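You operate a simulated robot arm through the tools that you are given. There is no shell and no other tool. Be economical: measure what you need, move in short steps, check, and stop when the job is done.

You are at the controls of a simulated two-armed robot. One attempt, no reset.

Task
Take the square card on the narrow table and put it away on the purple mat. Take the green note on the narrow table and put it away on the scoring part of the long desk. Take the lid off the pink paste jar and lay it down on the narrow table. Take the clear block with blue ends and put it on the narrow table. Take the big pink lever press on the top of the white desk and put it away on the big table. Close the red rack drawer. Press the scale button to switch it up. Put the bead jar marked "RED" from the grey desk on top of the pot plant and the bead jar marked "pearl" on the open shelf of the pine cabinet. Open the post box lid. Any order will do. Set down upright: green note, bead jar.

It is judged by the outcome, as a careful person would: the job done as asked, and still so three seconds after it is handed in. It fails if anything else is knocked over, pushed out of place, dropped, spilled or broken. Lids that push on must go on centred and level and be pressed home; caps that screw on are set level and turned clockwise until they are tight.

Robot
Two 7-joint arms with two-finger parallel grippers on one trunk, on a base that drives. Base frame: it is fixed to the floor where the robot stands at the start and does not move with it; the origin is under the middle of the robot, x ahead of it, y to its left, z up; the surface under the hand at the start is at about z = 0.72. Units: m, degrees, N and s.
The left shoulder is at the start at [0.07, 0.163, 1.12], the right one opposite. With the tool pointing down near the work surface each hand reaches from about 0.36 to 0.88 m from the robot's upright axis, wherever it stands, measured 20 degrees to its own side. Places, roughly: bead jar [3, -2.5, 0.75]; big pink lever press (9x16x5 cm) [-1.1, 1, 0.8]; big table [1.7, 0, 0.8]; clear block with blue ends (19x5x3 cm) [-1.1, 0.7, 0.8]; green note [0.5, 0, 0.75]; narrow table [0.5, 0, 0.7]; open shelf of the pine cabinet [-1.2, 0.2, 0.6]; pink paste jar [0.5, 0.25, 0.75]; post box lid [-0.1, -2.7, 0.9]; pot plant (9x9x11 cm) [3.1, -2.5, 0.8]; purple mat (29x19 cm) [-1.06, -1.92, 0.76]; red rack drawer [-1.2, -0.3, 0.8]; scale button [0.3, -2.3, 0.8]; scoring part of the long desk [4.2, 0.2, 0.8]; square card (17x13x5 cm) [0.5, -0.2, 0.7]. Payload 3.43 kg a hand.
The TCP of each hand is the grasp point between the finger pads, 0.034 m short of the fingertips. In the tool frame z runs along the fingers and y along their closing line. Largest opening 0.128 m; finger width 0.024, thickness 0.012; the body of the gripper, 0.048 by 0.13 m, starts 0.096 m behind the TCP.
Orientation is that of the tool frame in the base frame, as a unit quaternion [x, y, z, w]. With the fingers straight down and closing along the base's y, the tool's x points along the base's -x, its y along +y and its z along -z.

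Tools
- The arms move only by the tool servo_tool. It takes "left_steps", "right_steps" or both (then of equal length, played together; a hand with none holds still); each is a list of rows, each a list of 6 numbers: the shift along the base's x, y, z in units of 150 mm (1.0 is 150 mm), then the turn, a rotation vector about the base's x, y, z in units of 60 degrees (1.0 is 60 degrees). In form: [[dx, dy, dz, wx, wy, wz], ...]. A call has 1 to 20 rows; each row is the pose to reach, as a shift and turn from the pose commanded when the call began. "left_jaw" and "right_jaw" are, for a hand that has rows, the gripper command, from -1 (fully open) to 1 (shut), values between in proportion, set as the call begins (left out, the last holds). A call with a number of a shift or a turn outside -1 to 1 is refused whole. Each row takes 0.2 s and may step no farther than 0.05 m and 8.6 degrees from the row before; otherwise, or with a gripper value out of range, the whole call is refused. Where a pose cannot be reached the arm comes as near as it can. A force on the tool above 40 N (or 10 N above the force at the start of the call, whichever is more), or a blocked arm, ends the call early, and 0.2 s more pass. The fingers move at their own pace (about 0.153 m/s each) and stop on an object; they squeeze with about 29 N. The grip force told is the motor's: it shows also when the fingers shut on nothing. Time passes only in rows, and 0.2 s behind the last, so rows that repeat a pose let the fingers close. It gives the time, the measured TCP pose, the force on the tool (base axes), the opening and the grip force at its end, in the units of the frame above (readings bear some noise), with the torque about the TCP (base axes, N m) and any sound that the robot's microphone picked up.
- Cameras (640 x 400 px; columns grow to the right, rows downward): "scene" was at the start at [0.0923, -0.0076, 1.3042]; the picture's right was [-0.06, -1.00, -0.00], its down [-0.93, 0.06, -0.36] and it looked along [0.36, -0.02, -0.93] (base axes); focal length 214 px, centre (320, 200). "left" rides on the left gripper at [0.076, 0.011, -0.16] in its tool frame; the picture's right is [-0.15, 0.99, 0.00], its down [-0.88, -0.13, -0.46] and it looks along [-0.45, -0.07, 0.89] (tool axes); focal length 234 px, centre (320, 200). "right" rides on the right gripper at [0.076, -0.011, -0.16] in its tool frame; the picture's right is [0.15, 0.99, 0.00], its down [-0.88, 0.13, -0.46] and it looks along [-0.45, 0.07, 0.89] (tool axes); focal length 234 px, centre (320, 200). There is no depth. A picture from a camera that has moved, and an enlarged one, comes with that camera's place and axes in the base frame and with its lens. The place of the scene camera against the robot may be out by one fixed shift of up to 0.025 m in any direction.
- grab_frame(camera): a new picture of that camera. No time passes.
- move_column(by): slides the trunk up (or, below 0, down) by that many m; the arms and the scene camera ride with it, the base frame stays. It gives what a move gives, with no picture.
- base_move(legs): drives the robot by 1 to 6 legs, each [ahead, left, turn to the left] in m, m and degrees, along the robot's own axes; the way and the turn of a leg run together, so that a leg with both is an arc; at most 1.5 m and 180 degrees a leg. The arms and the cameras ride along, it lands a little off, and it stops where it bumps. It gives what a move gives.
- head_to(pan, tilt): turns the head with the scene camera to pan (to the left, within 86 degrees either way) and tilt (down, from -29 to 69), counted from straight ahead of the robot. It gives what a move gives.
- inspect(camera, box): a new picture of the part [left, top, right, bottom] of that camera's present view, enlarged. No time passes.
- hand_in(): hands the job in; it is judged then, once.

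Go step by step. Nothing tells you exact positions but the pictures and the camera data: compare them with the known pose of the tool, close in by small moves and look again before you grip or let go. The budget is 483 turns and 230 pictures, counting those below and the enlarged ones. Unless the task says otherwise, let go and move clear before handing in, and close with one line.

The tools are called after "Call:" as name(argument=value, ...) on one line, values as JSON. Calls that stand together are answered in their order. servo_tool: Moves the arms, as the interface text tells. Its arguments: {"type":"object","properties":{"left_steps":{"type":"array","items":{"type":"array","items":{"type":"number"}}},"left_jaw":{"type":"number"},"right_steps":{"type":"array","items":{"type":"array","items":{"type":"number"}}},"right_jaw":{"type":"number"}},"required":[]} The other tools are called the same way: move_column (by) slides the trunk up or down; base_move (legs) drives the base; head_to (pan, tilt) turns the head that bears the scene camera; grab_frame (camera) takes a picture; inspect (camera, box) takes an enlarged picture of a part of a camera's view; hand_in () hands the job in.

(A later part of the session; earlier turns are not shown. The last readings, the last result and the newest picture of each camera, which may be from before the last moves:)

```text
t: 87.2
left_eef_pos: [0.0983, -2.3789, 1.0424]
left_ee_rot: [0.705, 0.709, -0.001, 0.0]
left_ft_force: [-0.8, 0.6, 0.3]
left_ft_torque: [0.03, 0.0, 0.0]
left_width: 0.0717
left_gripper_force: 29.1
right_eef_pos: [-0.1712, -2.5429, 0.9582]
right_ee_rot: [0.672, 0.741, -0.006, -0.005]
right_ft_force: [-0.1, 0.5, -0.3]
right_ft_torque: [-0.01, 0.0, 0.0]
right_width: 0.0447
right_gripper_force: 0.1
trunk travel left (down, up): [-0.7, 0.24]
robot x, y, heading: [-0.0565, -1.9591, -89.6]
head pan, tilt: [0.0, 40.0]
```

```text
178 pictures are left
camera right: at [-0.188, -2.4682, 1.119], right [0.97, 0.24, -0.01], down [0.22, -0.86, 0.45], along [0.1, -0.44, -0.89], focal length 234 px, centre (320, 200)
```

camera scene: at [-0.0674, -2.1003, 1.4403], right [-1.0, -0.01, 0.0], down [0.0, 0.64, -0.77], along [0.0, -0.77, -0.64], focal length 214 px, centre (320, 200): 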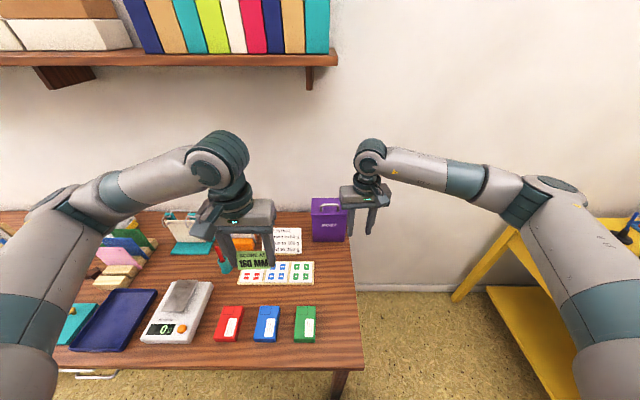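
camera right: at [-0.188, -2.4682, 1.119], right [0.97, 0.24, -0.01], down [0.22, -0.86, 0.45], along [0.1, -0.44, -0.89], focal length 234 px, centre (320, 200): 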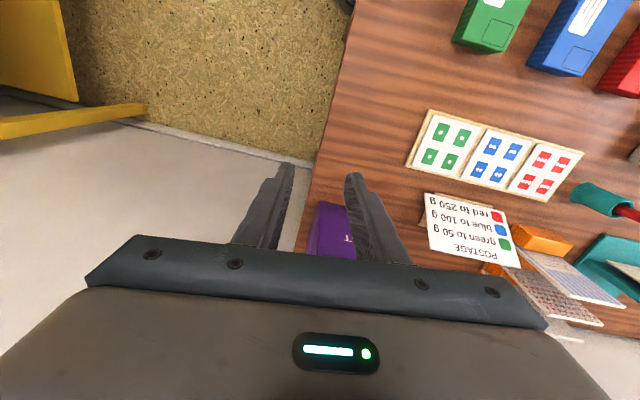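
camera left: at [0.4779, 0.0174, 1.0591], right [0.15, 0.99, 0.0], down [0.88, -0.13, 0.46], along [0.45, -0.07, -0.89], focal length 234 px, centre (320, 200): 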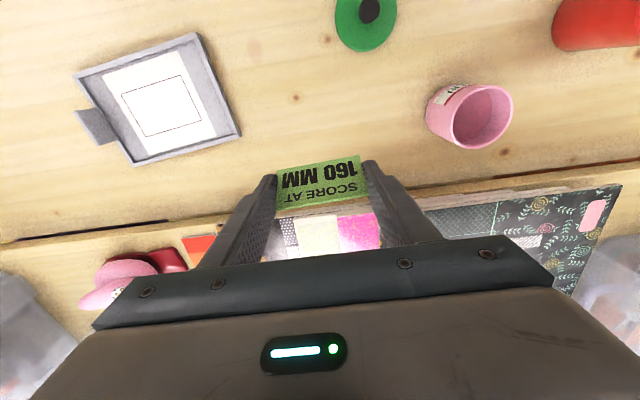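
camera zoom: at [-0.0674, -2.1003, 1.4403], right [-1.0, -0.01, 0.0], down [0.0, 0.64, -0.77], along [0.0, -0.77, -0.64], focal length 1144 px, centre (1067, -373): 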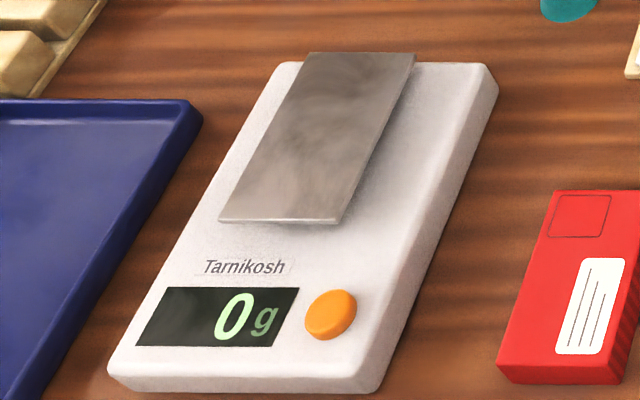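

The post box has a loop handle on its lid, at about (-0.10, -2.70, 0.93), hinged at the back. I'll square up the right hand above the handle and look.

Call:
servo_tool(right_steps=[[0, 0, 0.25, 0, 0, -0.09], [0.15, -0.1, 0.5, 0, 0, -0.09], [0.3, -0.3, 0.6, 0, 0, -0.09], [0.45, -0.5, 0.6, 0, 0, -0.09]], right_jaw=-1)

Call:
servo_tool(right_steps=[[0, -0.2, 0, 0, 0, 0], [0, -0.4, 0, 0, 0, 0]])

Call:
grab_frame(camera="right")

Call:
inspect(camera="scene", box=[250, 120, 410, 220])

```text
t: 88.2
left_eef_pos: [0.0994, -2.3803, 1.0426]
left_ee_rot: [0.704, 0.71, 0.0, 0.0]
left_ft_force: [1.0, -0.8, 0.3]
left_ft_torque: [0.01, 0.02, -0.01]
left_width: 0.0719
left_gripper_force: 28.8
right_eef_pos: [-0.1035, -2.6176, 1.0491]
right_ee_rot: [0.706, 0.708, -0.004, -0.006]
right_ft_force: [0.8, -0.3, -0.7]
right_ft_torque: [-0.01, 0.05, 0.0]
right_width: 0.1281
right_gripper_force: 0.0
trunk travel left (down, up): [-0.7, 0.24]
robot x, y, heading: [-0.0547, -1.9659, -89.8]
head pan, tilt: [0.0, 40.0]
```

```text
t: 88.8
left_eef_pos: [0.0992, -2.3796, 1.043]
left_ee_rot: [0.704, 0.71, 0.001, -0.001]
left_ft_force: [-0.1, 0.2, -0.3]
left_ft_torque: [0.02, 0.02, -0.01]
left_width: 0.0717
left_gripper_force: 28.4
right_eef_pos: [-0.1042, -2.6784, 1.0477]
right_ee_rot: [0.706, 0.708, -0.004, -0.006]
right_ft_force: [-0.6, 0.8, 0.7]
right_ft_torque: [0.0, 0.02, 0.0]
right_width: 0.128
right_gripper_force: 0.1
trunk travel left (down, up): [-0.7, 0.24]
robot x, y, heading: [-0.0562, -1.9583, -89.7]
head pan, tilt: [0.0, 40.0]
```

```text
177 pictures are left
camera right: at [-0.1128, -2.6023, 1.2088], right [0.99, 0.15, -0.01], down [0.14, -0.88, 0.45], along [0.06, -0.45, -0.89], focal length 234 px, centre (320, 200)
```

right: 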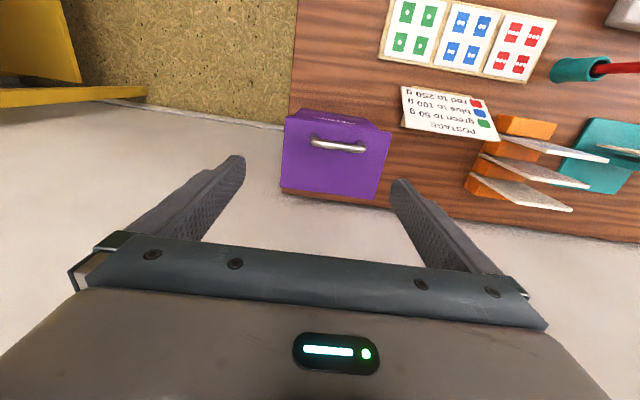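

```text
4.00 times, centred on (330, 170) of scene
camera zoom: at [-0.0665, -2.1011, 1.4402], right [-1.0, -0.01, 0.0], down [0.0, 0.64, -0.77], along [0.0, -0.77, -0.64], focal length 858 px, centre (280, 320)
```

zoom: 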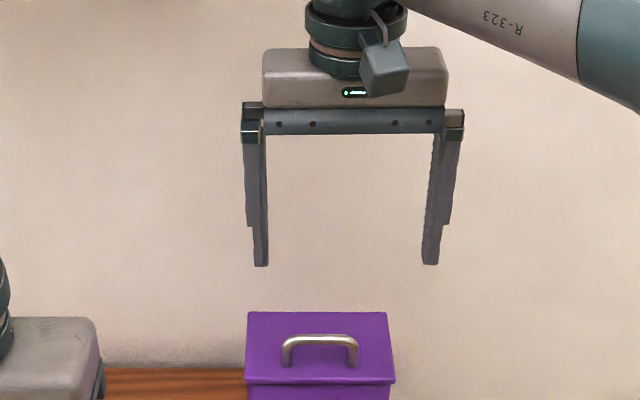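

I need a second view to fix the handle's height, so I'll shift and look again.

Call:
servo_tool(right_steps=[[0.06, 0.3, 0.0, 0, 0, 0], [0.12, 0.6, 0.0, 0, 0, 0], [0.12, 0.8, 0, 0, 0, 0]])

Call:
grab_frame(camera="right")

```text
t: 89.6
left_eef_pos: [0.0992, -2.3792, 1.044]
left_ee_rot: [0.704, 0.71, 0.001, 0.0]
left_ft_force: [-0.4, 0.3, -0.5]
left_ft_torque: [0.01, 0.0, 0.01]
left_width: 0.0717
left_gripper_force: 29.3
right_eef_pos: [-0.0854, -2.5582, 1.0489]
right_ee_rot: [0.706, 0.708, -0.005, -0.005]
right_ft_force: [-0.6, -0.5, 0.5]
right_ft_torque: [0.01, -0.02, 0.02]
right_width: 0.1283
right_gripper_force: 0.1
trunk travel left (down, up): [-0.7, 0.24]
robot x, y, heading: [-0.0554, -1.9616, -89.8]
head pan, tilt: [0.0, 40.0]
```

```text
175 pictures are left
camera right: at [-0.0965, -2.4813, 1.2095], right [0.99, 0.15, -0.01], down [0.14, -0.88, 0.45], along [0.06, -0.45, -0.89], focal length 234 px, centre (320, 200)
```

right: 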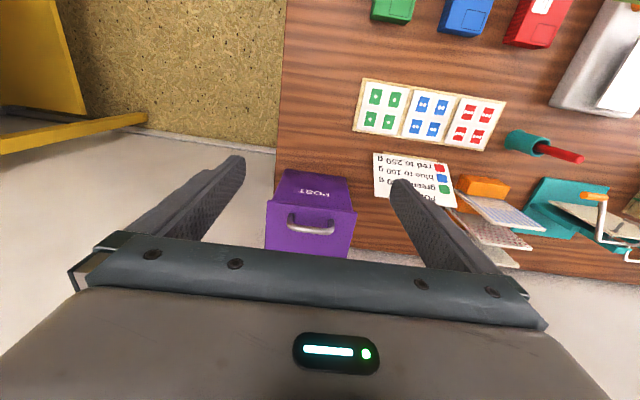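

The handle bar is fixed at (-0.084, -2.668, 0.932). I'll go above it and descend so the tips sit just beside its ends.

Call:
servo_tool(right_steps=[[0, -0.25, 0, 0, 0, 0], [0.01, -0.5, 0, 0, 0, 0], [0.01, -0.735, 0, 0, 0, 0], [0.01, -0.735, -0.3, 0, 0, 0], [0.01, -0.735, -0.5, 0, 0, 0], [0.01, -0.735, -0.62, 0, 0, 0]])

Call:
grab_frame(camera="right")

Call:
inspect(camera="scene", box=[270, 160, 390, 235])

```text
t: 91.0
left_eef_pos: [0.0976, -2.3788, 1.044]
left_ee_rot: [0.704, 0.71, 0.0, -0.001]
left_ft_force: [-0.4, 0.1, 0.8]
left_ft_torque: [0.0, 0.01, 0.01]
left_width: 0.0722
left_gripper_force: 29.1
right_eef_pos: [-0.0834, -2.6679, 0.955]
right_ee_rot: [0.706, 0.708, -0.004, -0.005]
right_ft_force: [-0.1, -0.6, -0.4]
right_ft_torque: [-0.01, 0.01, 0.01]
right_width: 0.1281
right_gripper_force: 0.0
trunk travel left (down, up): [-0.7, 0.24]
robot x, y, heading: [-0.0556, -1.9583, -89.6]
head pan, tilt: [0.0, 40.0]
```

```text
174 pictures are left
camera right: at [-0.0931, -2.5922, 1.1151], right [0.99, 0.15, -0.01], down [0.14, -0.88, 0.45], along [0.06, -0.45, -0.89], focal length 234 px, centre (320, 200)
```

right: 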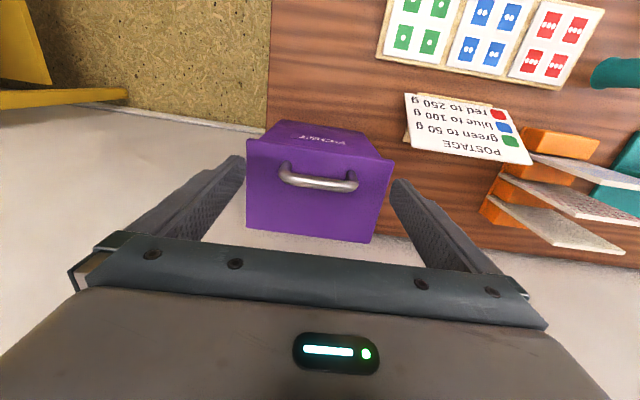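

```text
5.33 times, centred on (330, 198) of scene
camera zoom: at [-0.0674, -2.1007, 1.4403], right [-1.0, -0.01, 0.0], down [0.0, 0.64, -0.77], along [0.0, -0.77, -0.64], focal length 1144 px, centre (267, 213)
```

zoom: 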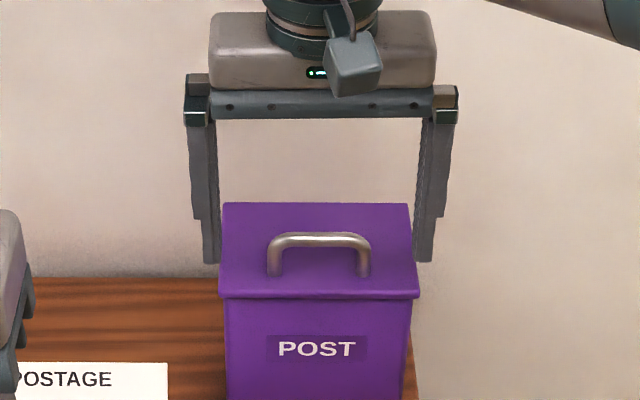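

Aligned. I'll close on the handle ends.

Call:
servo_tool(right_steps=[[0, 0, 0, 0, 0, 0], [0, 0, 0, 0, 0, 0], [0, 0, 0, 0, 0, 0], [0, 0, 0, 0, 0, 0]], right_jaw=1)

Call:
inspect(camera="scene", box=[270, 160, 390, 235])

```text
t: 92.0
left_eef_pos: [0.0977, -2.3796, 1.043]
left_ee_rot: [0.705, 0.709, 0.0, 0.0]
left_ft_force: [0.3, -0.5, -0.4]
left_ft_torque: [-0.02, -0.03, -0.01]
left_width: 0.072
left_gripper_force: 29.3
right_eef_pos: [-0.0841, -2.6679, 0.9548]
right_ee_rot: [0.706, 0.708, -0.004, -0.006]
right_ft_force: [-3.5, -0.3, -2.2]
right_ft_torque: [0.03, 0.69, -0.06]
right_width: 0.0683
right_gripper_force: 45.0
trunk travel left (down, up): [-0.7, 0.24]
robot x, y, heading: [-0.0539, -1.9588, -89.3]
head pan, tilt: [0.0, 40.0]
```

```text
5.33 times, centred on (330, 198) of scene
camera zoom: at [-0.0679, -2.1005, 1.4403], right [-1.0, -0.01, 0.0], down [0.0, 0.64, -0.77], along [0.0, -0.77, -0.64], focal length 1144 px, centre (267, 213)
```

zoom: 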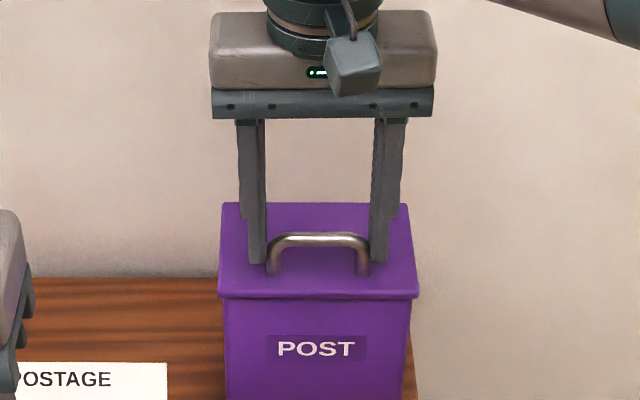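

The handle is gripped. I'll swing the lid up along its hinge arc, first to about 30°.

Call:
servo_tool(right_steps=[[0, -0.018, 0.04, 0, 0, 0], [0, -0.04, 0.08, 0, 0, 0], [0, -0.072, 0.119, 0, 0, 0], [0, -0.118, 0.17, 0, 0, 0], [0, -0.172, 0.215, 0, 0, 0]])

Call:
inspect(camera="scene", box=[270, 160, 390, 235])

```text
t: 93.2
left_eef_pos: [0.0973, -2.3774, 1.0448]
left_ee_rot: [0.705, 0.71, -0.001, 0.001]
left_ft_force: [-0.5, 0.6, 0.2]
left_ft_torque: [0.01, 0.0, -0.02]
left_width: 0.0719
left_gripper_force: 29.0
right_eef_pos: [-0.0849, -2.6924, 0.9895]
right_ee_rot: [0.705, 0.709, -0.005, -0.003]
right_ft_force: [-2.5, 19.8, -1.5]
right_ft_torque: [1.79, 0.33, -0.18]
right_width: 0.0683
right_gripper_force: 45.0
trunk travel left (down, up): [-0.7, 0.24]
robot x, y, heading: [-0.0545, -1.9588, -89.6]
head pan, tilt: [0.0, 40.0]
```

```text
5.33 times, centred on (330, 198) of scene
camera zoom: at [-0.0679, -2.0974, 1.4407], right [-1.0, -0.01, 0.0], down [0.0, 0.64, -0.77], along [0.0, -0.77, -0.64], focal length 1144 px, centre (267, 213)
```

zoom: 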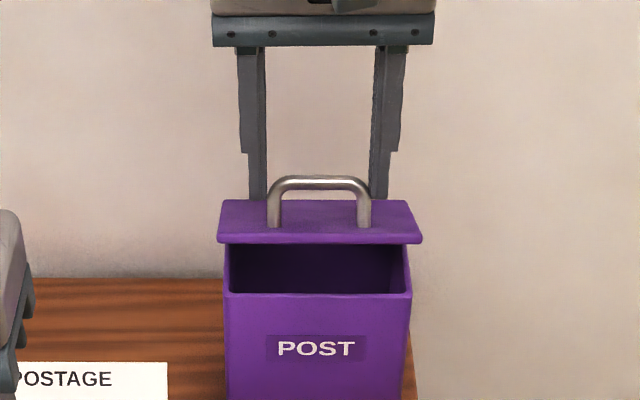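

The lid is rising, with some hinge resistance suggesting the hinge lies further back. I'll continue on a larger arc.

Call:
servo_tool(right_steps=[[0, -0.02, 0.05, 0, 0, 0], [0, -0.055, 0.1, 0, 0, 0], [0, -0.105, 0.13, 0, 0, 0], [0, -0.16, 0.157, 0, 0, 0]])

Call:
servo_tool(right_steps=[[0, -0.05, 0.02, 0, 0, 0], [0, -0.1, 0.04, 0, 0, 0], [0, -0.16, 0.055, 0, 0, 0]])

Call:
inspect(camera="scene", box=[270, 140, 390, 215])

```text
t: 94.2
left_eef_pos: [0.0989, -2.3802, 1.0421]
left_ee_rot: [0.705, 0.709, 0.001, -0.001]
left_ft_force: [0.6, -0.3, 0.3]
left_ft_torque: [-0.01, 0.01, 0.03]
left_width: 0.0717
left_gripper_force: 29.2
right_eef_pos: [-0.0859, -2.719, 1.0109]
right_ee_rot: [0.706, 0.708, -0.004, -0.006]
right_ft_force: [-1.5, 9.4, -15.5]
right_ft_torque: [1.38, -0.04, -0.03]
right_width: 0.0678
right_gripper_force: 44.6
trunk travel left (down, up): [-0.7, 0.24]
robot x, y, heading: [-0.0558, -1.9555, -89.5]
head pan, tilt: [0.0, 40.0]
```

```text
t: 95.0
left_eef_pos: [0.0986, -2.3774, 1.0437]
left_ee_rot: [0.705, 0.71, -0.001, 0.0]
left_ft_force: [0.1, 0.2, 0.3]
left_ft_torque: [-0.03, -0.01, -0.01]
left_width: 0.0719
left_gripper_force: 28.9
right_eef_pos: [-0.085, -2.7426, 1.0252]
right_ee_rot: [0.705, 0.709, -0.007, -0.003]
right_ft_force: [-2.9, 1.3, 22.2]
right_ft_torque: [0.21, 0.13, 0.01]
right_width: 0.0
right_gripper_force: 32.8
trunk travel left (down, up): [-0.7, 0.24]
robot x, y, heading: [-0.0539, -1.9617, -89.6]
head pan, tilt: [0.0, 40.0]
```

```text
5.33 times, centred on (330, 178) of scene
camera zoom: at [-0.0676, -2.097, 1.441], right [-1.0, -0.01, 0.0], down [0.0, 0.64, -0.77], along [0.0, -0.77, -0.64], focal length 1144 px, centre (267, 320)
```

zoom: 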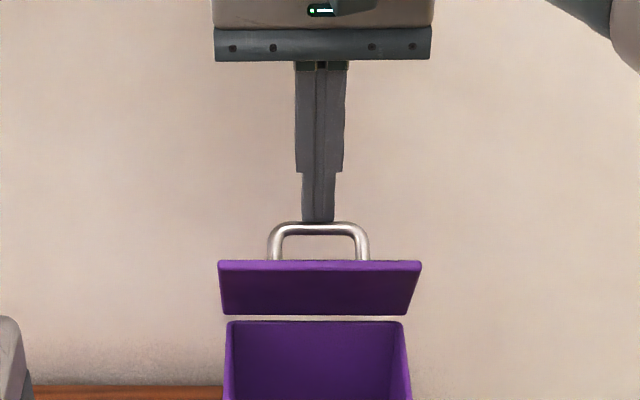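

The fingers slipped off the top of the handle with the lid about half open. I'll rise a little and see if the lid stays.

Call:
servo_tool(right_steps=[[0, 0, 0.1, 0, 0, 0], [0, 0, 0.2, 0, 0, 0], [0, 0.1, 0.3, 0, 0, 0]])

Call:
inspect(camera="scene", box=[270, 140, 390, 215])

Call:
grab_frame(camera="right")

```text
t: 95.8
left_eef_pos: [0.0977, -2.3792, 1.043]
left_ee_rot: [0.705, 0.709, 0.0, 0.001]
left_ft_force: [0.3, 0.2, 0.5]
left_ft_torque: [-0.01, -0.04, -0.01]
left_width: 0.0722
left_gripper_force: 29.1
right_eef_pos: [-0.0846, -2.7272, 1.0644]
right_ee_rot: [0.706, 0.708, -0.005, -0.005]
right_ft_force: [0.2, 0.3, -0.8]
right_ft_torque: [0.0, -0.02, 0.02]
right_width: 0.0
right_gripper_force: 33.0
trunk travel left (down, up): [-0.7, 0.24]
robot x, y, heading: [-0.0581, -1.9642, -89.5]
head pan, tilt: [0.0, 40.0]
```

```text
5.33 times, centred on (330, 178) of scene
camera zoom: at [-0.0687, -2.1002, 1.4403], right [-1.0, -0.01, 0.0], down [0.0, 0.64, -0.77], along [0.01, -0.77, -0.64], focal length 1144 px, centre (267, 320)
```

zoom: 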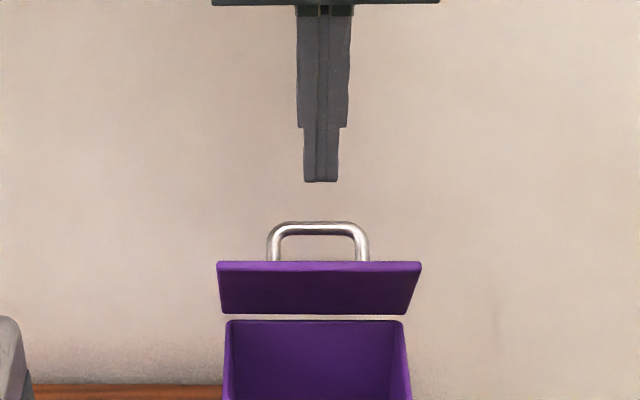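

```text
168 pictures are left
camera right: at [-0.095, -2.6512, 1.2251], right [0.99, 0.15, -0.01], down [0.14, -0.88, 0.45], along [0.06, -0.45, -0.89], focal length 234 px, centre (320, 200)
```

right: 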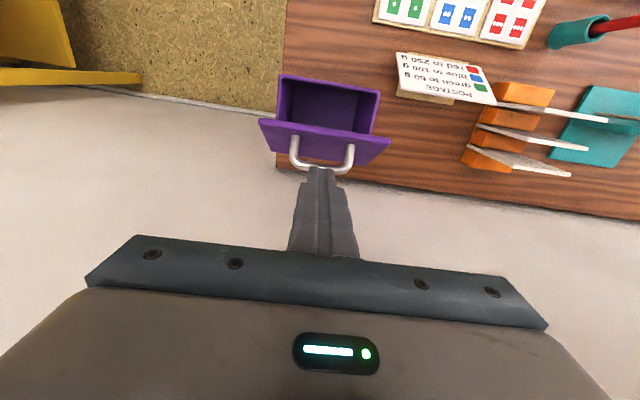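

The lid stays where it is left, at about 55°. I'll push it further back with closed fingers from the front.

Call:
servo_tool(right_steps=[[0, 0.25, 0, 0, 0, 0], [0, 0.5, 0, 0, 0, 0], [0, 0.73, 0, 0, 0, 0], [0, 0.73, -0.2, 0, 0, 0], [0, 0.73, -0.43, 0, 0, 0]])

Call:
servo_tool(right_steps=[[0, -0.1, 0, 0, 0, 0], [0, -0.2, 0, 0, 0, 0], [0, -0.3, 0, 0, 0, 0], [0, -0.4, 0, 0, 0, 0], [0, -0.5, 0, 0, 0, 0], [0, -0.6, 0, 0, 0, 0], [0, -0.7, 0, 0, 0, 0], [0, -0.8, 0, 0, 0, 0], [0, -0.88, 0, 0, 0, 0]])

Call:
inspect(camera="scene", box=[270, 140, 390, 215])

```text
t: 97.0
left_eef_pos: [0.0981, -2.381, 1.0435]
left_ee_rot: [0.704, 0.71, 0.001, 0.0]
left_ft_force: [-0.1, 0.1, -0.8]
left_ft_torque: [0.01, 0.03, -0.01]
left_width: 0.0721
left_gripper_force: 28.7
right_eef_pos: [-0.0841, -2.62, 1.0014]
right_ee_rot: [0.706, 0.708, -0.003, -0.006]
right_ft_force: [0.1, -0.4, 0.3]
right_ft_torque: [0.05, -0.04, 0.02]
right_width: 0.0
right_gripper_force: 32.7
trunk travel left (down, up): [-0.7, 0.24]
robot x, y, heading: [-0.0516, -1.9588, -89.7]
head pan, tilt: [0.0, 40.0]
```

```text
t: 99.0
left_eef_pos: [0.099, -2.3779, 1.0435]
left_ee_rot: [0.705, 0.71, 0.0, 0.0]
left_ft_force: [-0.1, -0.3, -0.1]
left_ft_torque: [-0.02, -0.01, 0.01]
left_width: 0.072
left_gripper_force: 29.0
right_eef_pos: [-0.0839, -2.7486, 1.0003]
right_ee_rot: [0.706, 0.708, -0.005, -0.005]
right_ft_force: [0.5, 2.7, -1.5]
right_ft_torque: [0.14, -0.02, -0.02]
right_width: 0.0
right_gripper_force: 32.8
trunk travel left (down, up): [-0.7, 0.24]
robot x, y, heading: [-0.0525, -1.9592, -89.8]
head pan, tilt: [0.0, 40.0]
```

```text
5.33 times, centred on (330, 178) of scene
camera zoom: at [-0.0669, -2.0997, 1.4404], right [-1.0, -0.01, 0.0], down [0.0, 0.64, -0.77], along [0.0, -0.77, -0.64], focal length 1144 px, centre (267, 320)
```

zoom: 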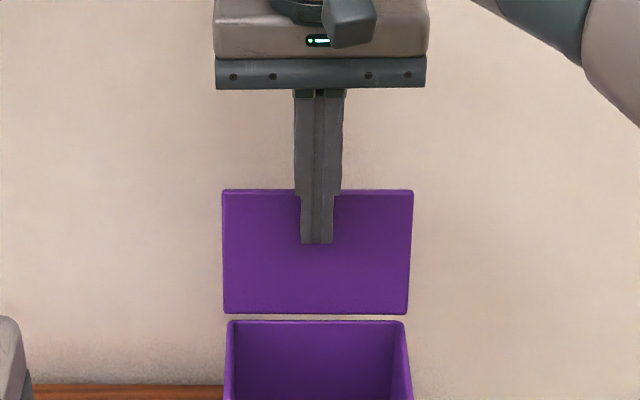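

The lid stands nearly upright. I'll push a little further while watching the force.

Call:
servo_tool(right_steps=[[0, -0.06, 0, 0, 0, 0], [0, -0.12, 0, 0, 0, 0], [0, -0.18, 0, 0, 0, 0]])

Call:
inspect(camera="scene", box=[270, 140, 390, 215])

```text
t: 99.5
left_eef_pos: [0.0985, -2.3774, 1.045]
left_ee_rot: [0.705, 0.709, 0.0, 0.001]
left_ft_force: [-0.8, -0.4, 0.0]
left_ft_torque: [0.05, 0.01, -0.01]
left_width: 0.0719
left_gripper_force: 29.2
right_eef_pos: [-0.0831, -2.7502, 1.0009]
right_ee_rot: [0.704, 0.711, 0.001, -0.012]
right_ft_force: [-3.5, 23.5, 14.2]
right_ft_torque: [0.7, 0.45, 0.05]
right_width: 0.0
right_gripper_force: 33.2
trunk travel left (down, up): [-0.7, 0.24]
robot x, y, heading: [-0.0554, -1.961, -89.8]
head pan, tilt: [0.0, 40.0]
stopped in row 2 (right hand): the force on the tool passed its limit at 49 N (the readings are from after the stop); the commanded pose is now the measured one
```

```text
5.33 times, centred on (330, 178) of scene
camera zoom: at [-0.0668, -2.0961, 1.4411], right [-1.0, 0.0, 0.0], down [0.0, 0.64, -0.77], along [0.0, -0.77, -0.64], focal length 1144 px, centre (267, 320)
```

zoom: 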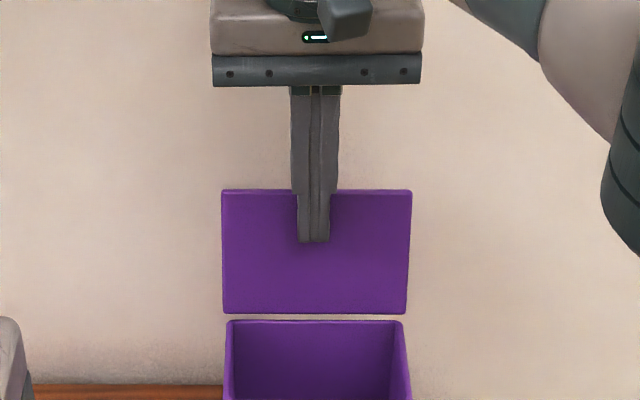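

The lid has reached its stop, fully open. I'll back the fingers away and check that it stays.

Call:
servo_tool(right_steps=[[0, 0.2, 0, 0, 0, 0], [0, 0.5, 0.1, 0, 0, 0], [0, 0.8, 0.2, 0, 0, 0], [0, 1.0, 0.4, 0, 0, 0]])

Call:
servo_tool(right_steps=[[0, 0.3, 0, 0, 0, 0], [0, 0.6, 0.0, 0, 0, 0], [0, 0.9, 0.0, 0, 0, 0]])

Call:
grab_frame(camera="scene")

```text
t: 100.5
left_eef_pos: [0.0987, -2.3785, 1.0441]
left_ee_rot: [0.706, 0.709, 0.0, 0.0]
left_ft_force: [-0.7, -0.4, 0.4]
left_ft_torque: [-0.02, 0.01, -0.01]
left_width: 0.072
left_gripper_force: 28.3
right_eef_pos: [-0.0833, -2.6033, 1.0573]
right_ee_rot: [0.706, 0.709, 0.0, -0.012]
right_ft_force: [-0.4, 0.6, -0.3]
right_ft_torque: [-0.03, -0.01, -0.01]
right_width: 0.0
right_gripper_force: 33.0
trunk travel left (down, up): [-0.7, 0.24]
robot x, y, heading: [-0.0568, -1.9585, -89.5]
head pan, tilt: [0.0, 40.0]
```

```text
t: 101.3
left_eef_pos: [0.0987, -2.3782, 1.0441]
left_ee_rot: [0.705, 0.709, 0.0, 0.0]
left_ft_force: [1.1, 0.6, 0.7]
left_ft_torque: [-0.01, 0.01, 0.01]
left_width: 0.0718
left_gripper_force: 29.1
right_eef_pos: [-0.0824, -2.4688, 1.0573]
right_ee_rot: [0.705, 0.709, 0.0, -0.011]
right_ft_force: [-0.3, -0.8, 0.0]
right_ft_torque: [-0.01, -0.01, -0.01]
right_width: 0.0001
right_gripper_force: 33.3
trunk travel left (down, up): [-0.7, 0.24]
robot x, y, heading: [-0.055, -1.9588, -89.6]
head pan, tilt: [0.0, 40.0]
```

```text
165 pictures are left
camera scene: at [-0.0677, -2.0992, 1.4404], right [-1.0, -0.01, 0.0], down [0.0, 0.64, -0.77], along [0.0, -0.77, -0.64], focal length 214 px, centre (320, 200)
```

scene: 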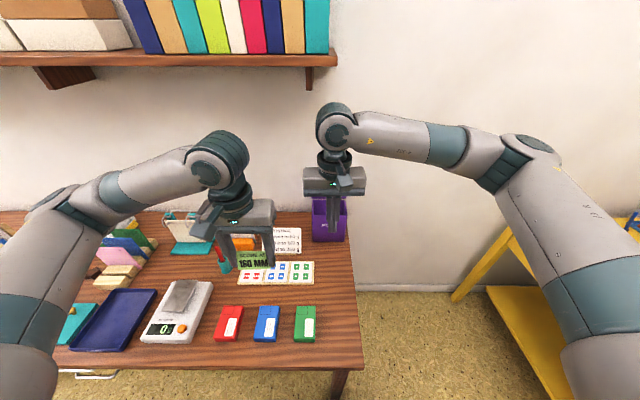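

The post box lid stays open. Next the scale: I'll strafe left so the right hand is above its button.

Call:
base_move(legs=[[-0.06, 0.42, 0]])

Call:
grab_frame(camera="right")

Call:
grab_frame(camera="scene")

```text
t: 103.9
left_eef_pos: [0.5199, -2.3172, 1.0438]
left_ee_rot: [0.705, 0.709, 0.0, 0.0]
left_ft_force: [0.5, 0.4, 0.2]
left_ft_torque: [0.04, 0.01, 0.0]
left_width: 0.0721
left_gripper_force: 29.3
right_eef_pos: [0.3388, -2.4093, 1.0564]
right_ee_rot: [0.705, 0.709, 0.001, -0.011]
right_ft_force: [-0.1, 0.2, 0.0]
right_ft_torque: [-0.02, 0.02, 0.01]
right_width: 0.0002
right_gripper_force: 32.6
trunk travel left (down, up): [-0.7, 0.24]
robot x, y, heading: [0.368, -1.8942, -89.8]
head pan, tilt: [0.0, 40.0]
```

```text
164 pictures are left
camera right: at [0.3296, -2.3344, 1.2186], right [0.99, 0.15, -0.01], down [0.14, -0.89, 0.44], along [0.06, -0.44, -0.9], focal length 234 px, centre (320, 200)
```

right: 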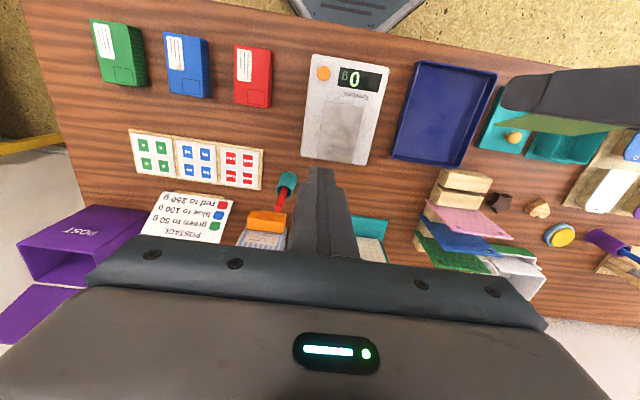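

```text
163 pictures are left
camera scene: at [0.3545, -2.0383, 1.4403], right [-1.0, 0.0, 0.0], down [0.0, 0.64, -0.77], along [0.0, -0.77, -0.64], focal length 214 px, centre (320, 200)
```

scene: 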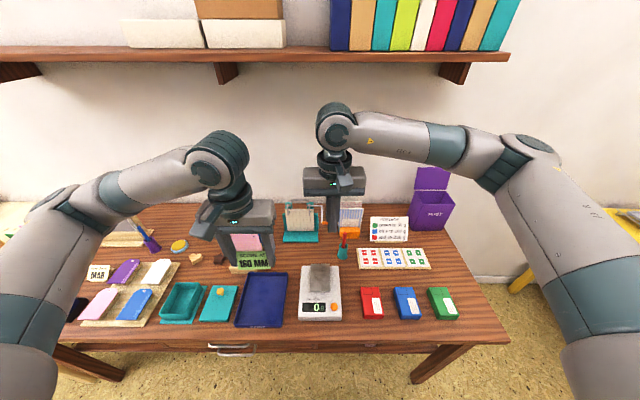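

The button is at about (0.329, -2.318). I'll bring the closed fingertips above it.

Call:
servo_tool(right_steps=[[-0.03, 0.3, 0, 0, 0, 0], [-0.06, 0.6, 0, 0, 0, 0], [-0.06, 0.6, -0.3, 0, 0, 0], [-0.06, 0.6, -0.6, 0, 0, 0], [-0.06, 0.6, -0.9, 0, 0, 0]])

Call:
grab_frame(camera="right")

Call:
inspect(camera="scene", box=[270, 260, 390, 335])

```text
t: 105.1
left_eef_pos: [0.5207, -2.3172, 1.0435]
left_ee_rot: [0.705, 0.709, 0.001, -0.001]
left_ft_force: [0.1, -0.1, 0.2]
left_ft_torque: [0.01, 0.03, -0.01]
left_width: 0.0719
left_gripper_force: 28.8
right_eef_pos: [0.3316, -2.3201, 0.9214]
right_ee_rot: [0.705, 0.709, 0.002, -0.01]
right_ft_force: [-0.5, -0.7, 0.5]
right_ft_torque: [0.03, 0.02, 0.0]
right_width: 0.0002
right_gripper_force: 32.6
trunk travel left (down, up): [-0.7, 0.24]
robot x, y, heading: [0.3639, -1.8999, -89.5]
head pan, tilt: [0.0, 40.0]
```

```text
162 pictures are left
camera right: at [0.3216, -2.2453, 1.0827], right [0.99, 0.15, -0.01], down [0.14, -0.89, 0.44], along [0.06, -0.44, -0.9], focal length 234 px, centre (320, 200)
```

right: 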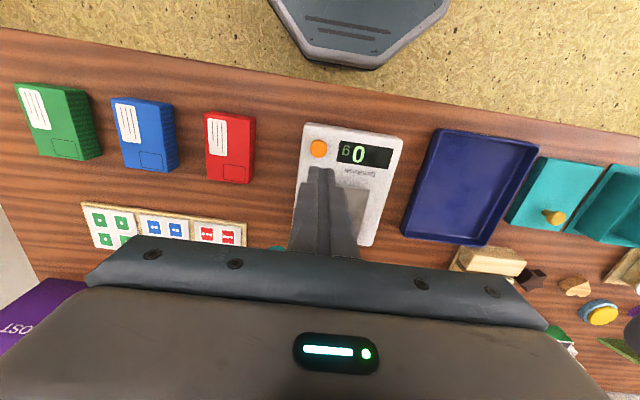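

```text
5.33 times, centred on (330, 298) of scene
camera zoom: at [0.3545, -2.0387, 1.4404], right [-1.0, 0.0, 0.0], down [0.0, 0.64, -0.77], along [0.0, -0.77, -0.64], focal length 1144 px, centre (267, -320)
```

zoom: 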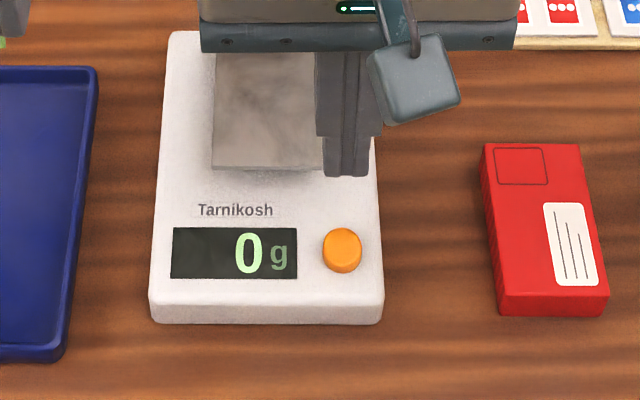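

The button top is at (0.329, -2.319, 0.78). I'll come down to just above it, then press.

Call:
servo_tool(right_steps=[[-0.017, 0.01, -0.25, 0, 0, 0], [-0.017, 0.01, -0.45, 0, 0, 0], [-0.017, 0.01, -0.6, 0, 0, 0]])

Call:
servo_tool(right_steps=[[0, 0, -0.03, 0, 0, 0], [0, 0, -0.05, 0, 0, 0], [0, 0, -0.07, 0, 0, 0], [0, 0, -0.09, 0, 0, 0], [0, 0, -0.11, 0, 0, 0], [0, 0, -0.13, 0, 0, 0]])

Call:
inspect(camera="scene", box=[270, 260, 390, 335])

```text
t: 105.9
left_eef_pos: [0.5196, -2.3167, 1.0434]
left_ee_rot: [0.705, 0.709, 0.001, 0.0]
left_ft_force: [-0.4, -0.1, 0.0]
left_ft_torque: [0.01, -0.03, -0.01]
left_width: 0.0719
left_gripper_force: 29.4
right_eef_pos: [0.3286, -2.317, 0.831]
right_ee_rot: [0.706, 0.709, 0.001, -0.01]
right_ft_force: [-0.5, 0.2, -0.4]
right_ft_torque: [-0.03, 0.02, 0.0]
right_width: 0.0
right_gripper_force: 32.8
trunk travel left (down, up): [-0.7, 0.24]
robot x, y, heading: [0.3632, -1.8985, -89.6]
head pan, tilt: [0.0, 40.0]
```

```text
t: 107.3
left_eef_pos: [0.5198, -2.3155, 1.0447]
left_ee_rot: [0.706, 0.708, 0.001, 0.0]
left_ft_force: [1.2, -0.3, -0.9]
left_ft_torque: [-0.02, 0.0, 0.01]
left_width: 0.0722
left_gripper_force: 28.8
right_eef_pos: [0.3268, -2.3157, 0.8178]
right_ee_rot: [0.704, 0.71, 0.0, -0.008]
right_ft_force: [-6.8, 10.6, 26.4]
right_ft_torque: [0.26, 0.16, -0.13]
right_width: 0.0
right_gripper_force: 33.6
trunk travel left (down, up): [-0.7, 0.24]
robot x, y, heading: [0.37, -1.9017, -89.7]
head pan, tilt: [0.0, 40.0]
heard: click
stopped in row 6 (right hand): the force on the tool passed its limit at 44 N (the readings are from after the stop); the commanded pose is now the measured one
```

```text
5.33 times, centred on (330, 298) of scene
camera zoom: at [0.354, -2.0359, 1.4406], right [-1.0, 0.0, 0.0], down [0.0, 0.64, -0.77], along [0.0, -0.77, -0.64], focal length 1144 px, centre (267, -320)
```

zoom: 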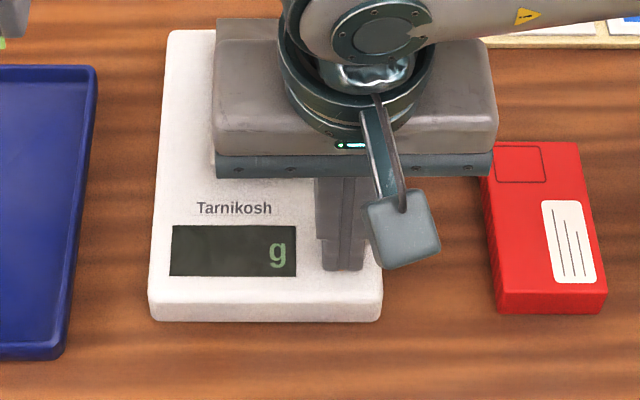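

A click was heard and the display changed. I'll lift off and look at it.

Call:
servo_tool(right_steps=[[0, 0, 0.1, 0, 0, 0], [0, 0, 0.3, 0, 0, 0], [0, 0, 0.6, 0, 0, 0], [0, 0, 0.9, 0, 0, 0]])

Call:
inspect(camera="scene", box=[270, 260, 390, 335])

```text
t: 108.3
left_eef_pos: [0.5213, -2.3166, 1.0432]
left_ee_rot: [0.705, 0.709, 0.0, 0.0]
left_ft_force: [0.3, 0.4, -0.3]
left_ft_torque: [0.01, 0.01, 0.01]
left_width: 0.0719
left_gripper_force: 29.2
right_eef_pos: [0.3272, -2.3199, 0.9508]
right_ee_rot: [0.705, 0.709, 0.0, -0.009]
right_ft_force: [-0.7, 0.0, 0.9]
right_ft_torque: [-0.01, 0.01, -0.02]
right_width: 0.0
right_gripper_force: 33.3
trunk travel left (down, up): [-0.7, 0.24]
robot x, y, heading: [0.3646, -1.9004, -89.9]
head pan, tilt: [0.0, 40.0]
```

```text
5.33 times, centred on (330, 298) of scene
camera zoom: at [0.3549, -2.038, 1.4402], right [-1.0, 0.0, 0.0], down [0.0, 0.64, -0.77], along [0.0, -0.77, -0.64], focal length 1144 px, centre (267, -320)
```

zoom: 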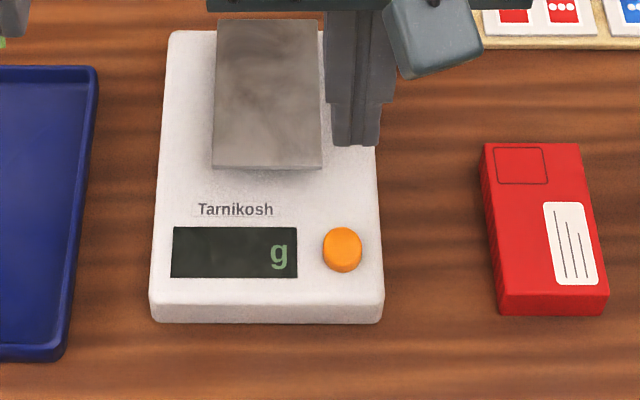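

The display shows no digit now. I'll wait a moment and look again before deciding anything.

Call:
servo_tool(right_steps=[[0, 0.0, 0.1, 0, 0, 0], [0, 0, 0.2, 0, 0, 0], [0, 0, 0.3, 0, 0, 0], [0, 0, 0.3, 0, 0, 0], [0, 0, 0.3, 0, 0, 0], [0, 0, 0.3, 0, 0, 0]])

Call:
inspect(camera="scene", box=[270, 260, 390, 335])

```text
t: 109.7
left_eef_pos: [0.5199, -2.3175, 1.0422]
left_ee_rot: [0.705, 0.709, 0.0, 0.0]
left_ft_force: [0.6, -0.4, -0.6]
left_ft_torque: [0.01, -0.01, 0.01]
left_width: 0.072
left_gripper_force: 29.1
right_eef_pos: [0.3289, -2.3186, 0.9954]
right_ee_rot: [0.704, 0.71, 0.001, -0.008]
right_ft_force: [0.1, -0.3, 0.3]
right_ft_torque: [0.0, -0.04, 0.03]
right_width: 0.0
right_gripper_force: 32.7
trunk travel left (down, up): [-0.7, 0.24]
robot x, y, heading: [0.3652, -1.8987, -89.7]
head pan, tilt: [0.0, 40.0]
```

```text
5.33 times, centred on (330, 298) of scene
camera zoom: at [0.3546, -2.0382, 1.4403], right [-1.0, 0.0, 0.0], down [0.0, 0.64, -0.77], along [0.0, -0.77, -0.64], focal length 1144 px, centre (267, -320)
```

zoom: 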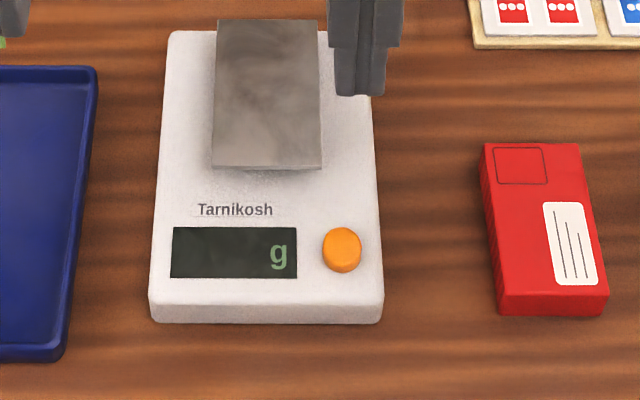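

One click, one press, as asked: the state has changed, so I leave the scale. Next I'll raise the hand and turn to face down the aisle toward the grey desk.

Call:
servo_tool(right_steps=[[0, 0, 0.2, 0, 0, 0], [0, 0, 0.4, 0, 0, 0], [0, 0, 0.5, 0, 0, 0]])

Call:
base_move(legs=[[-0.1, 0, 0], [0, 0, 90]])

Call:
head_to(pan=0, tilt=25)

Call:
grab_frame(camera="scene")

```text
t: 110.5
left_eef_pos: [0.5205, -2.3176, 1.044]
left_ee_rot: [0.705, 0.709, 0.0, 0.0]
left_ft_force: [0.4, 0.9, -1.0]
left_ft_torque: [0.0, 0.0, -0.02]
left_width: 0.0719
left_gripper_force: 29.3
right_eef_pos: [0.3282, -2.3176, 1.0722]
right_ee_rot: [0.704, 0.71, 0.001, -0.009]
right_ft_force: [0.4, 0.7, -0.6]
right_ft_torque: [0.05, 0.0, -0.02]
right_width: 0.0
right_gripper_force: 32.9
trunk travel left (down, up): [-0.7, 0.24]
robot x, y, heading: [0.3677, -1.899, -89.8]
head pan, tilt: [0.0, 40.0]
```

```text
t: 115.5
left_eef_pos: [0.7841, -1.6459, 1.0438]
left_ee_rot: [-0.003, 1.0, 0.0, 0.0]
left_ft_force: [-0.7, 0.2, -0.2]
left_ft_torque: [0.06, -0.04, 0.01]
left_width: 0.0717
left_gripper_force: 29.1
right_eef_pos: [0.7865, -1.8387, 1.0718]
right_ee_rot: [-0.004, 1.0, -0.006, -0.006]
right_ft_force: [-0.7, -0.1, 0.7]
right_ft_torque: [0.01, -0.04, 0.05]
right_width: 0.0001
right_gripper_force: 33.3
trunk travel left (down, up): [-0.7, 0.24]
robot x, y, heading: [0.3684, -1.7986, 0.4]
head pan, tilt: [0.0, 40.0]
```

```text
t: 116.2
left_eef_pos: [0.785, -1.6462, 1.0437]
left_ee_rot: [-0.004, 1.0, 0.0, -0.001]
left_ft_force: [0.5, 0.6, -0.4]
left_ft_torque: [0.01, -0.01, -0.01]
left_width: 0.0719
left_gripper_force: 29.2
right_eef_pos: [0.7871, -1.8388, 1.0713]
right_ee_rot: [-0.004, 1.0, -0.006, -0.005]
right_ft_force: [0.8, -0.2, -0.2]
right_ft_torque: [0.0, 0.0, 0.01]
right_width: 0.0
right_gripper_force: 32.9
trunk travel left (down, up): [-0.7, 0.24]
robot x, y, heading: [0.366, -1.7974, 0.3]
head pan, tilt: [0.0, 25.0]
```

```text
157 pictures are left
camera scene: at [0.496, -1.8026, 1.4636], right [0.01, -1.0, 0.0], down [-0.42, 0.0, -0.91], along [0.91, 0.01, -0.42], focal length 214 px, centre (320, 200)
```

scene: 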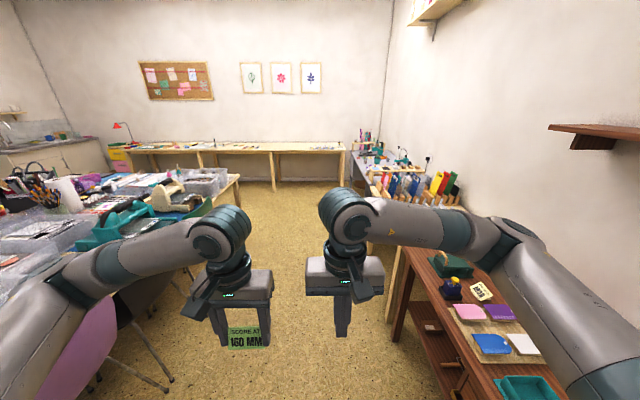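

The aisle ahead is clear. I'll drive forward along it and look at the grey desk.

Call:
base_move(legs=[[1.5, 0.05, 0], [0.6, 0, 0]])

Call:
head_to(pan=-50, tilt=30)

Call:
grab_frame(camera="scene")

```text
refused: leg 1 is longer than a leg can be; nothing moved
```

```text
t: 117.4
left_eef_pos: [0.7846, -1.6464, 1.0433]
left_ee_rot: [-0.003, 1.0, -0.001, -0.001]
left_ft_force: [-0.2, 0.1, -0.3]
left_ft_torque: [-0.01, 0.01, -0.02]
left_width: 0.072
left_gripper_force: 29.3
right_eef_pos: [0.7873, -1.8385, 1.0706]
right_ee_rot: [-0.005, 1.0, -0.006, -0.006]
right_ft_force: [0.5, -0.2, -0.1]
right_ft_torque: [-0.01, 0.0, 0.01]
right_width: 0.0003
right_gripper_force: 33.0
trunk travel left (down, up): [-0.7, 0.24]
robot x, y, heading: [0.3687, -1.7997, 0.2]
head pan, tilt: [-50.0, 30.0]
```

```text
156 pictures are left
camera scene: at [0.4625, -1.872, 1.4557], right [-0.76, -0.65, 0.0], down [-0.32, 0.38, -0.87], along [0.56, -0.66, -0.5], focal length 214 px, centre (320, 200)
```

scene: 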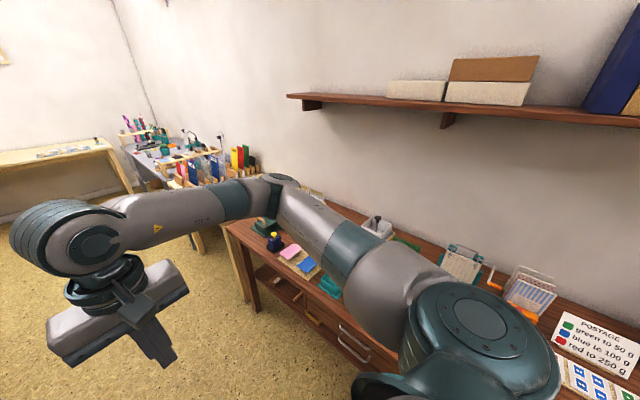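

Call:
base_move(legs=[[1.4, 0.05, 0], [0.6, 0, 0]])

Call:
grab_frame(camera="scene")

```text
t: 127.4
left_eef_pos: [2.7829, -1.5658, 1.0432]
left_ee_rot: [-0.01, 1.0, 0.0, 0.0]
left_ft_force: [0.7, 0.1, 0.0]
left_ft_torque: [0.01, -0.01, 0.02]
left_width: 0.0719
left_gripper_force: 28.5
right_eef_pos: [2.788, -1.7584, 1.0723]
right_ee_rot: [-0.011, 1.0, -0.007, -0.006]
right_ft_force: [-0.9, 0.3, 0.1]
right_ft_torque: [0.0, 0.01, 0.01]
right_width: 0.0
right_gripper_force: 32.8
trunk travel left (down, up): [-0.7, 0.24]
robot x, y, heading: [2.3668, -1.7236, 1.1]
head pan, tilt: [-50.0, 30.0]
```

```text
155 pictures are left
camera scene: at [2.4639, -1.7956, 1.4557], right [-0.75, -0.66, 0.0], down [-0.33, 0.38, -0.87], along [0.57, -0.65, -0.5], focal length 214 px, centre (320, 200)
```

scene: 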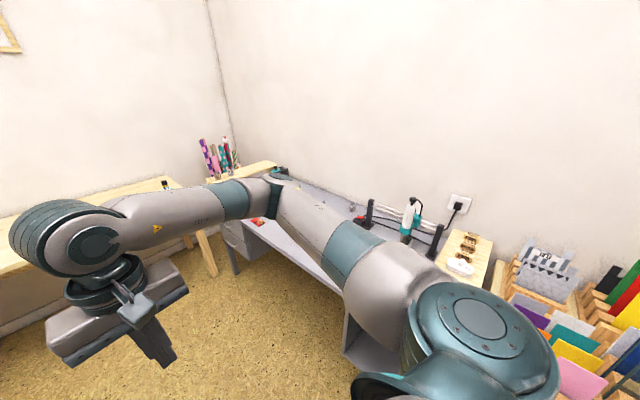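

I'll drive on to x about 2.9 and turn to face the grey desk.

Call:
base_move(legs=[[0.5, 0, 0], [0, 0, -91]])

Call:
head_to(pan=0, tilt=40)

Call:
grab_frame(camera="scene")

```text
t: 134.2
left_eef_pos: [3.0258, -2.1308, 1.0437]
left_ee_rot: [0.701, 0.713, 0.0, 0.0]
left_ft_force: [0.3, 0.0, -1.2]
left_ft_torque: [0.01, -0.01, 0.0]
left_width: 0.0721
left_gripper_force: 29.1
right_eef_pos: [2.8332, -2.1347, 1.0727]
right_ee_rot: [0.701, 0.713, 0.0, -0.009]
right_ft_force: [-0.1, -0.1, 0.6]
right_ft_torque: [0.0, -0.02, 0.02]
right_width: 0.0
right_gripper_force: 32.6
trunk travel left (down, up): [-0.7, 0.24]
robot x, y, heading: [2.8669, -1.7162, -89.0]
head pan, tilt: [-50.0, 30.0]
```

```text
t: 135.3
left_eef_pos: [3.0262, -2.1308, 1.044]
left_ee_rot: [0.701, 0.713, 0.001, -0.001]
left_ft_force: [-0.2, 0.0, 0.0]
left_ft_torque: [-0.03, 0.01, 0.01]
left_width: 0.0719
left_gripper_force: 28.7
right_eef_pos: [2.8339, -2.1343, 1.0721]
right_ee_rot: [0.7, 0.714, 0.0, -0.008]
right_ft_force: [0.0, -0.5, 0.4]
right_ft_torque: [-0.01, -0.04, -0.01]
right_width: 0.0
right_gripper_force: 33.1
trunk travel left (down, up): [-0.7, 0.24]
robot x, y, heading: [2.8677, -1.7177, -88.8]
head pan, tilt: [0.0, 40.0]
```

```text
154 pictures are left
camera scene: at [2.8565, -1.8539, 1.4403], right [-1.0, -0.02, 0.0], down [-0.01, 0.64, -0.77], along [0.01, -0.77, -0.64], focal length 214 px, centre (320, 200)
```

scene: 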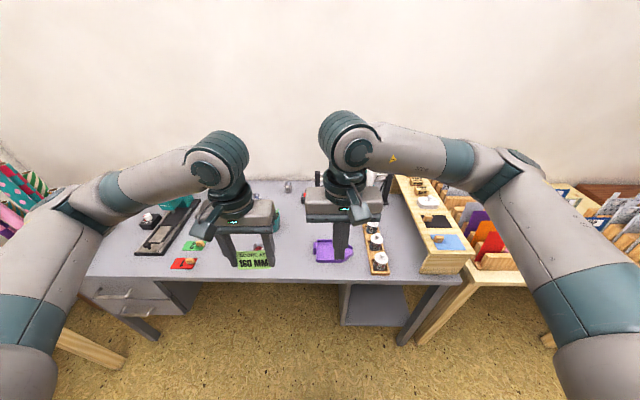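

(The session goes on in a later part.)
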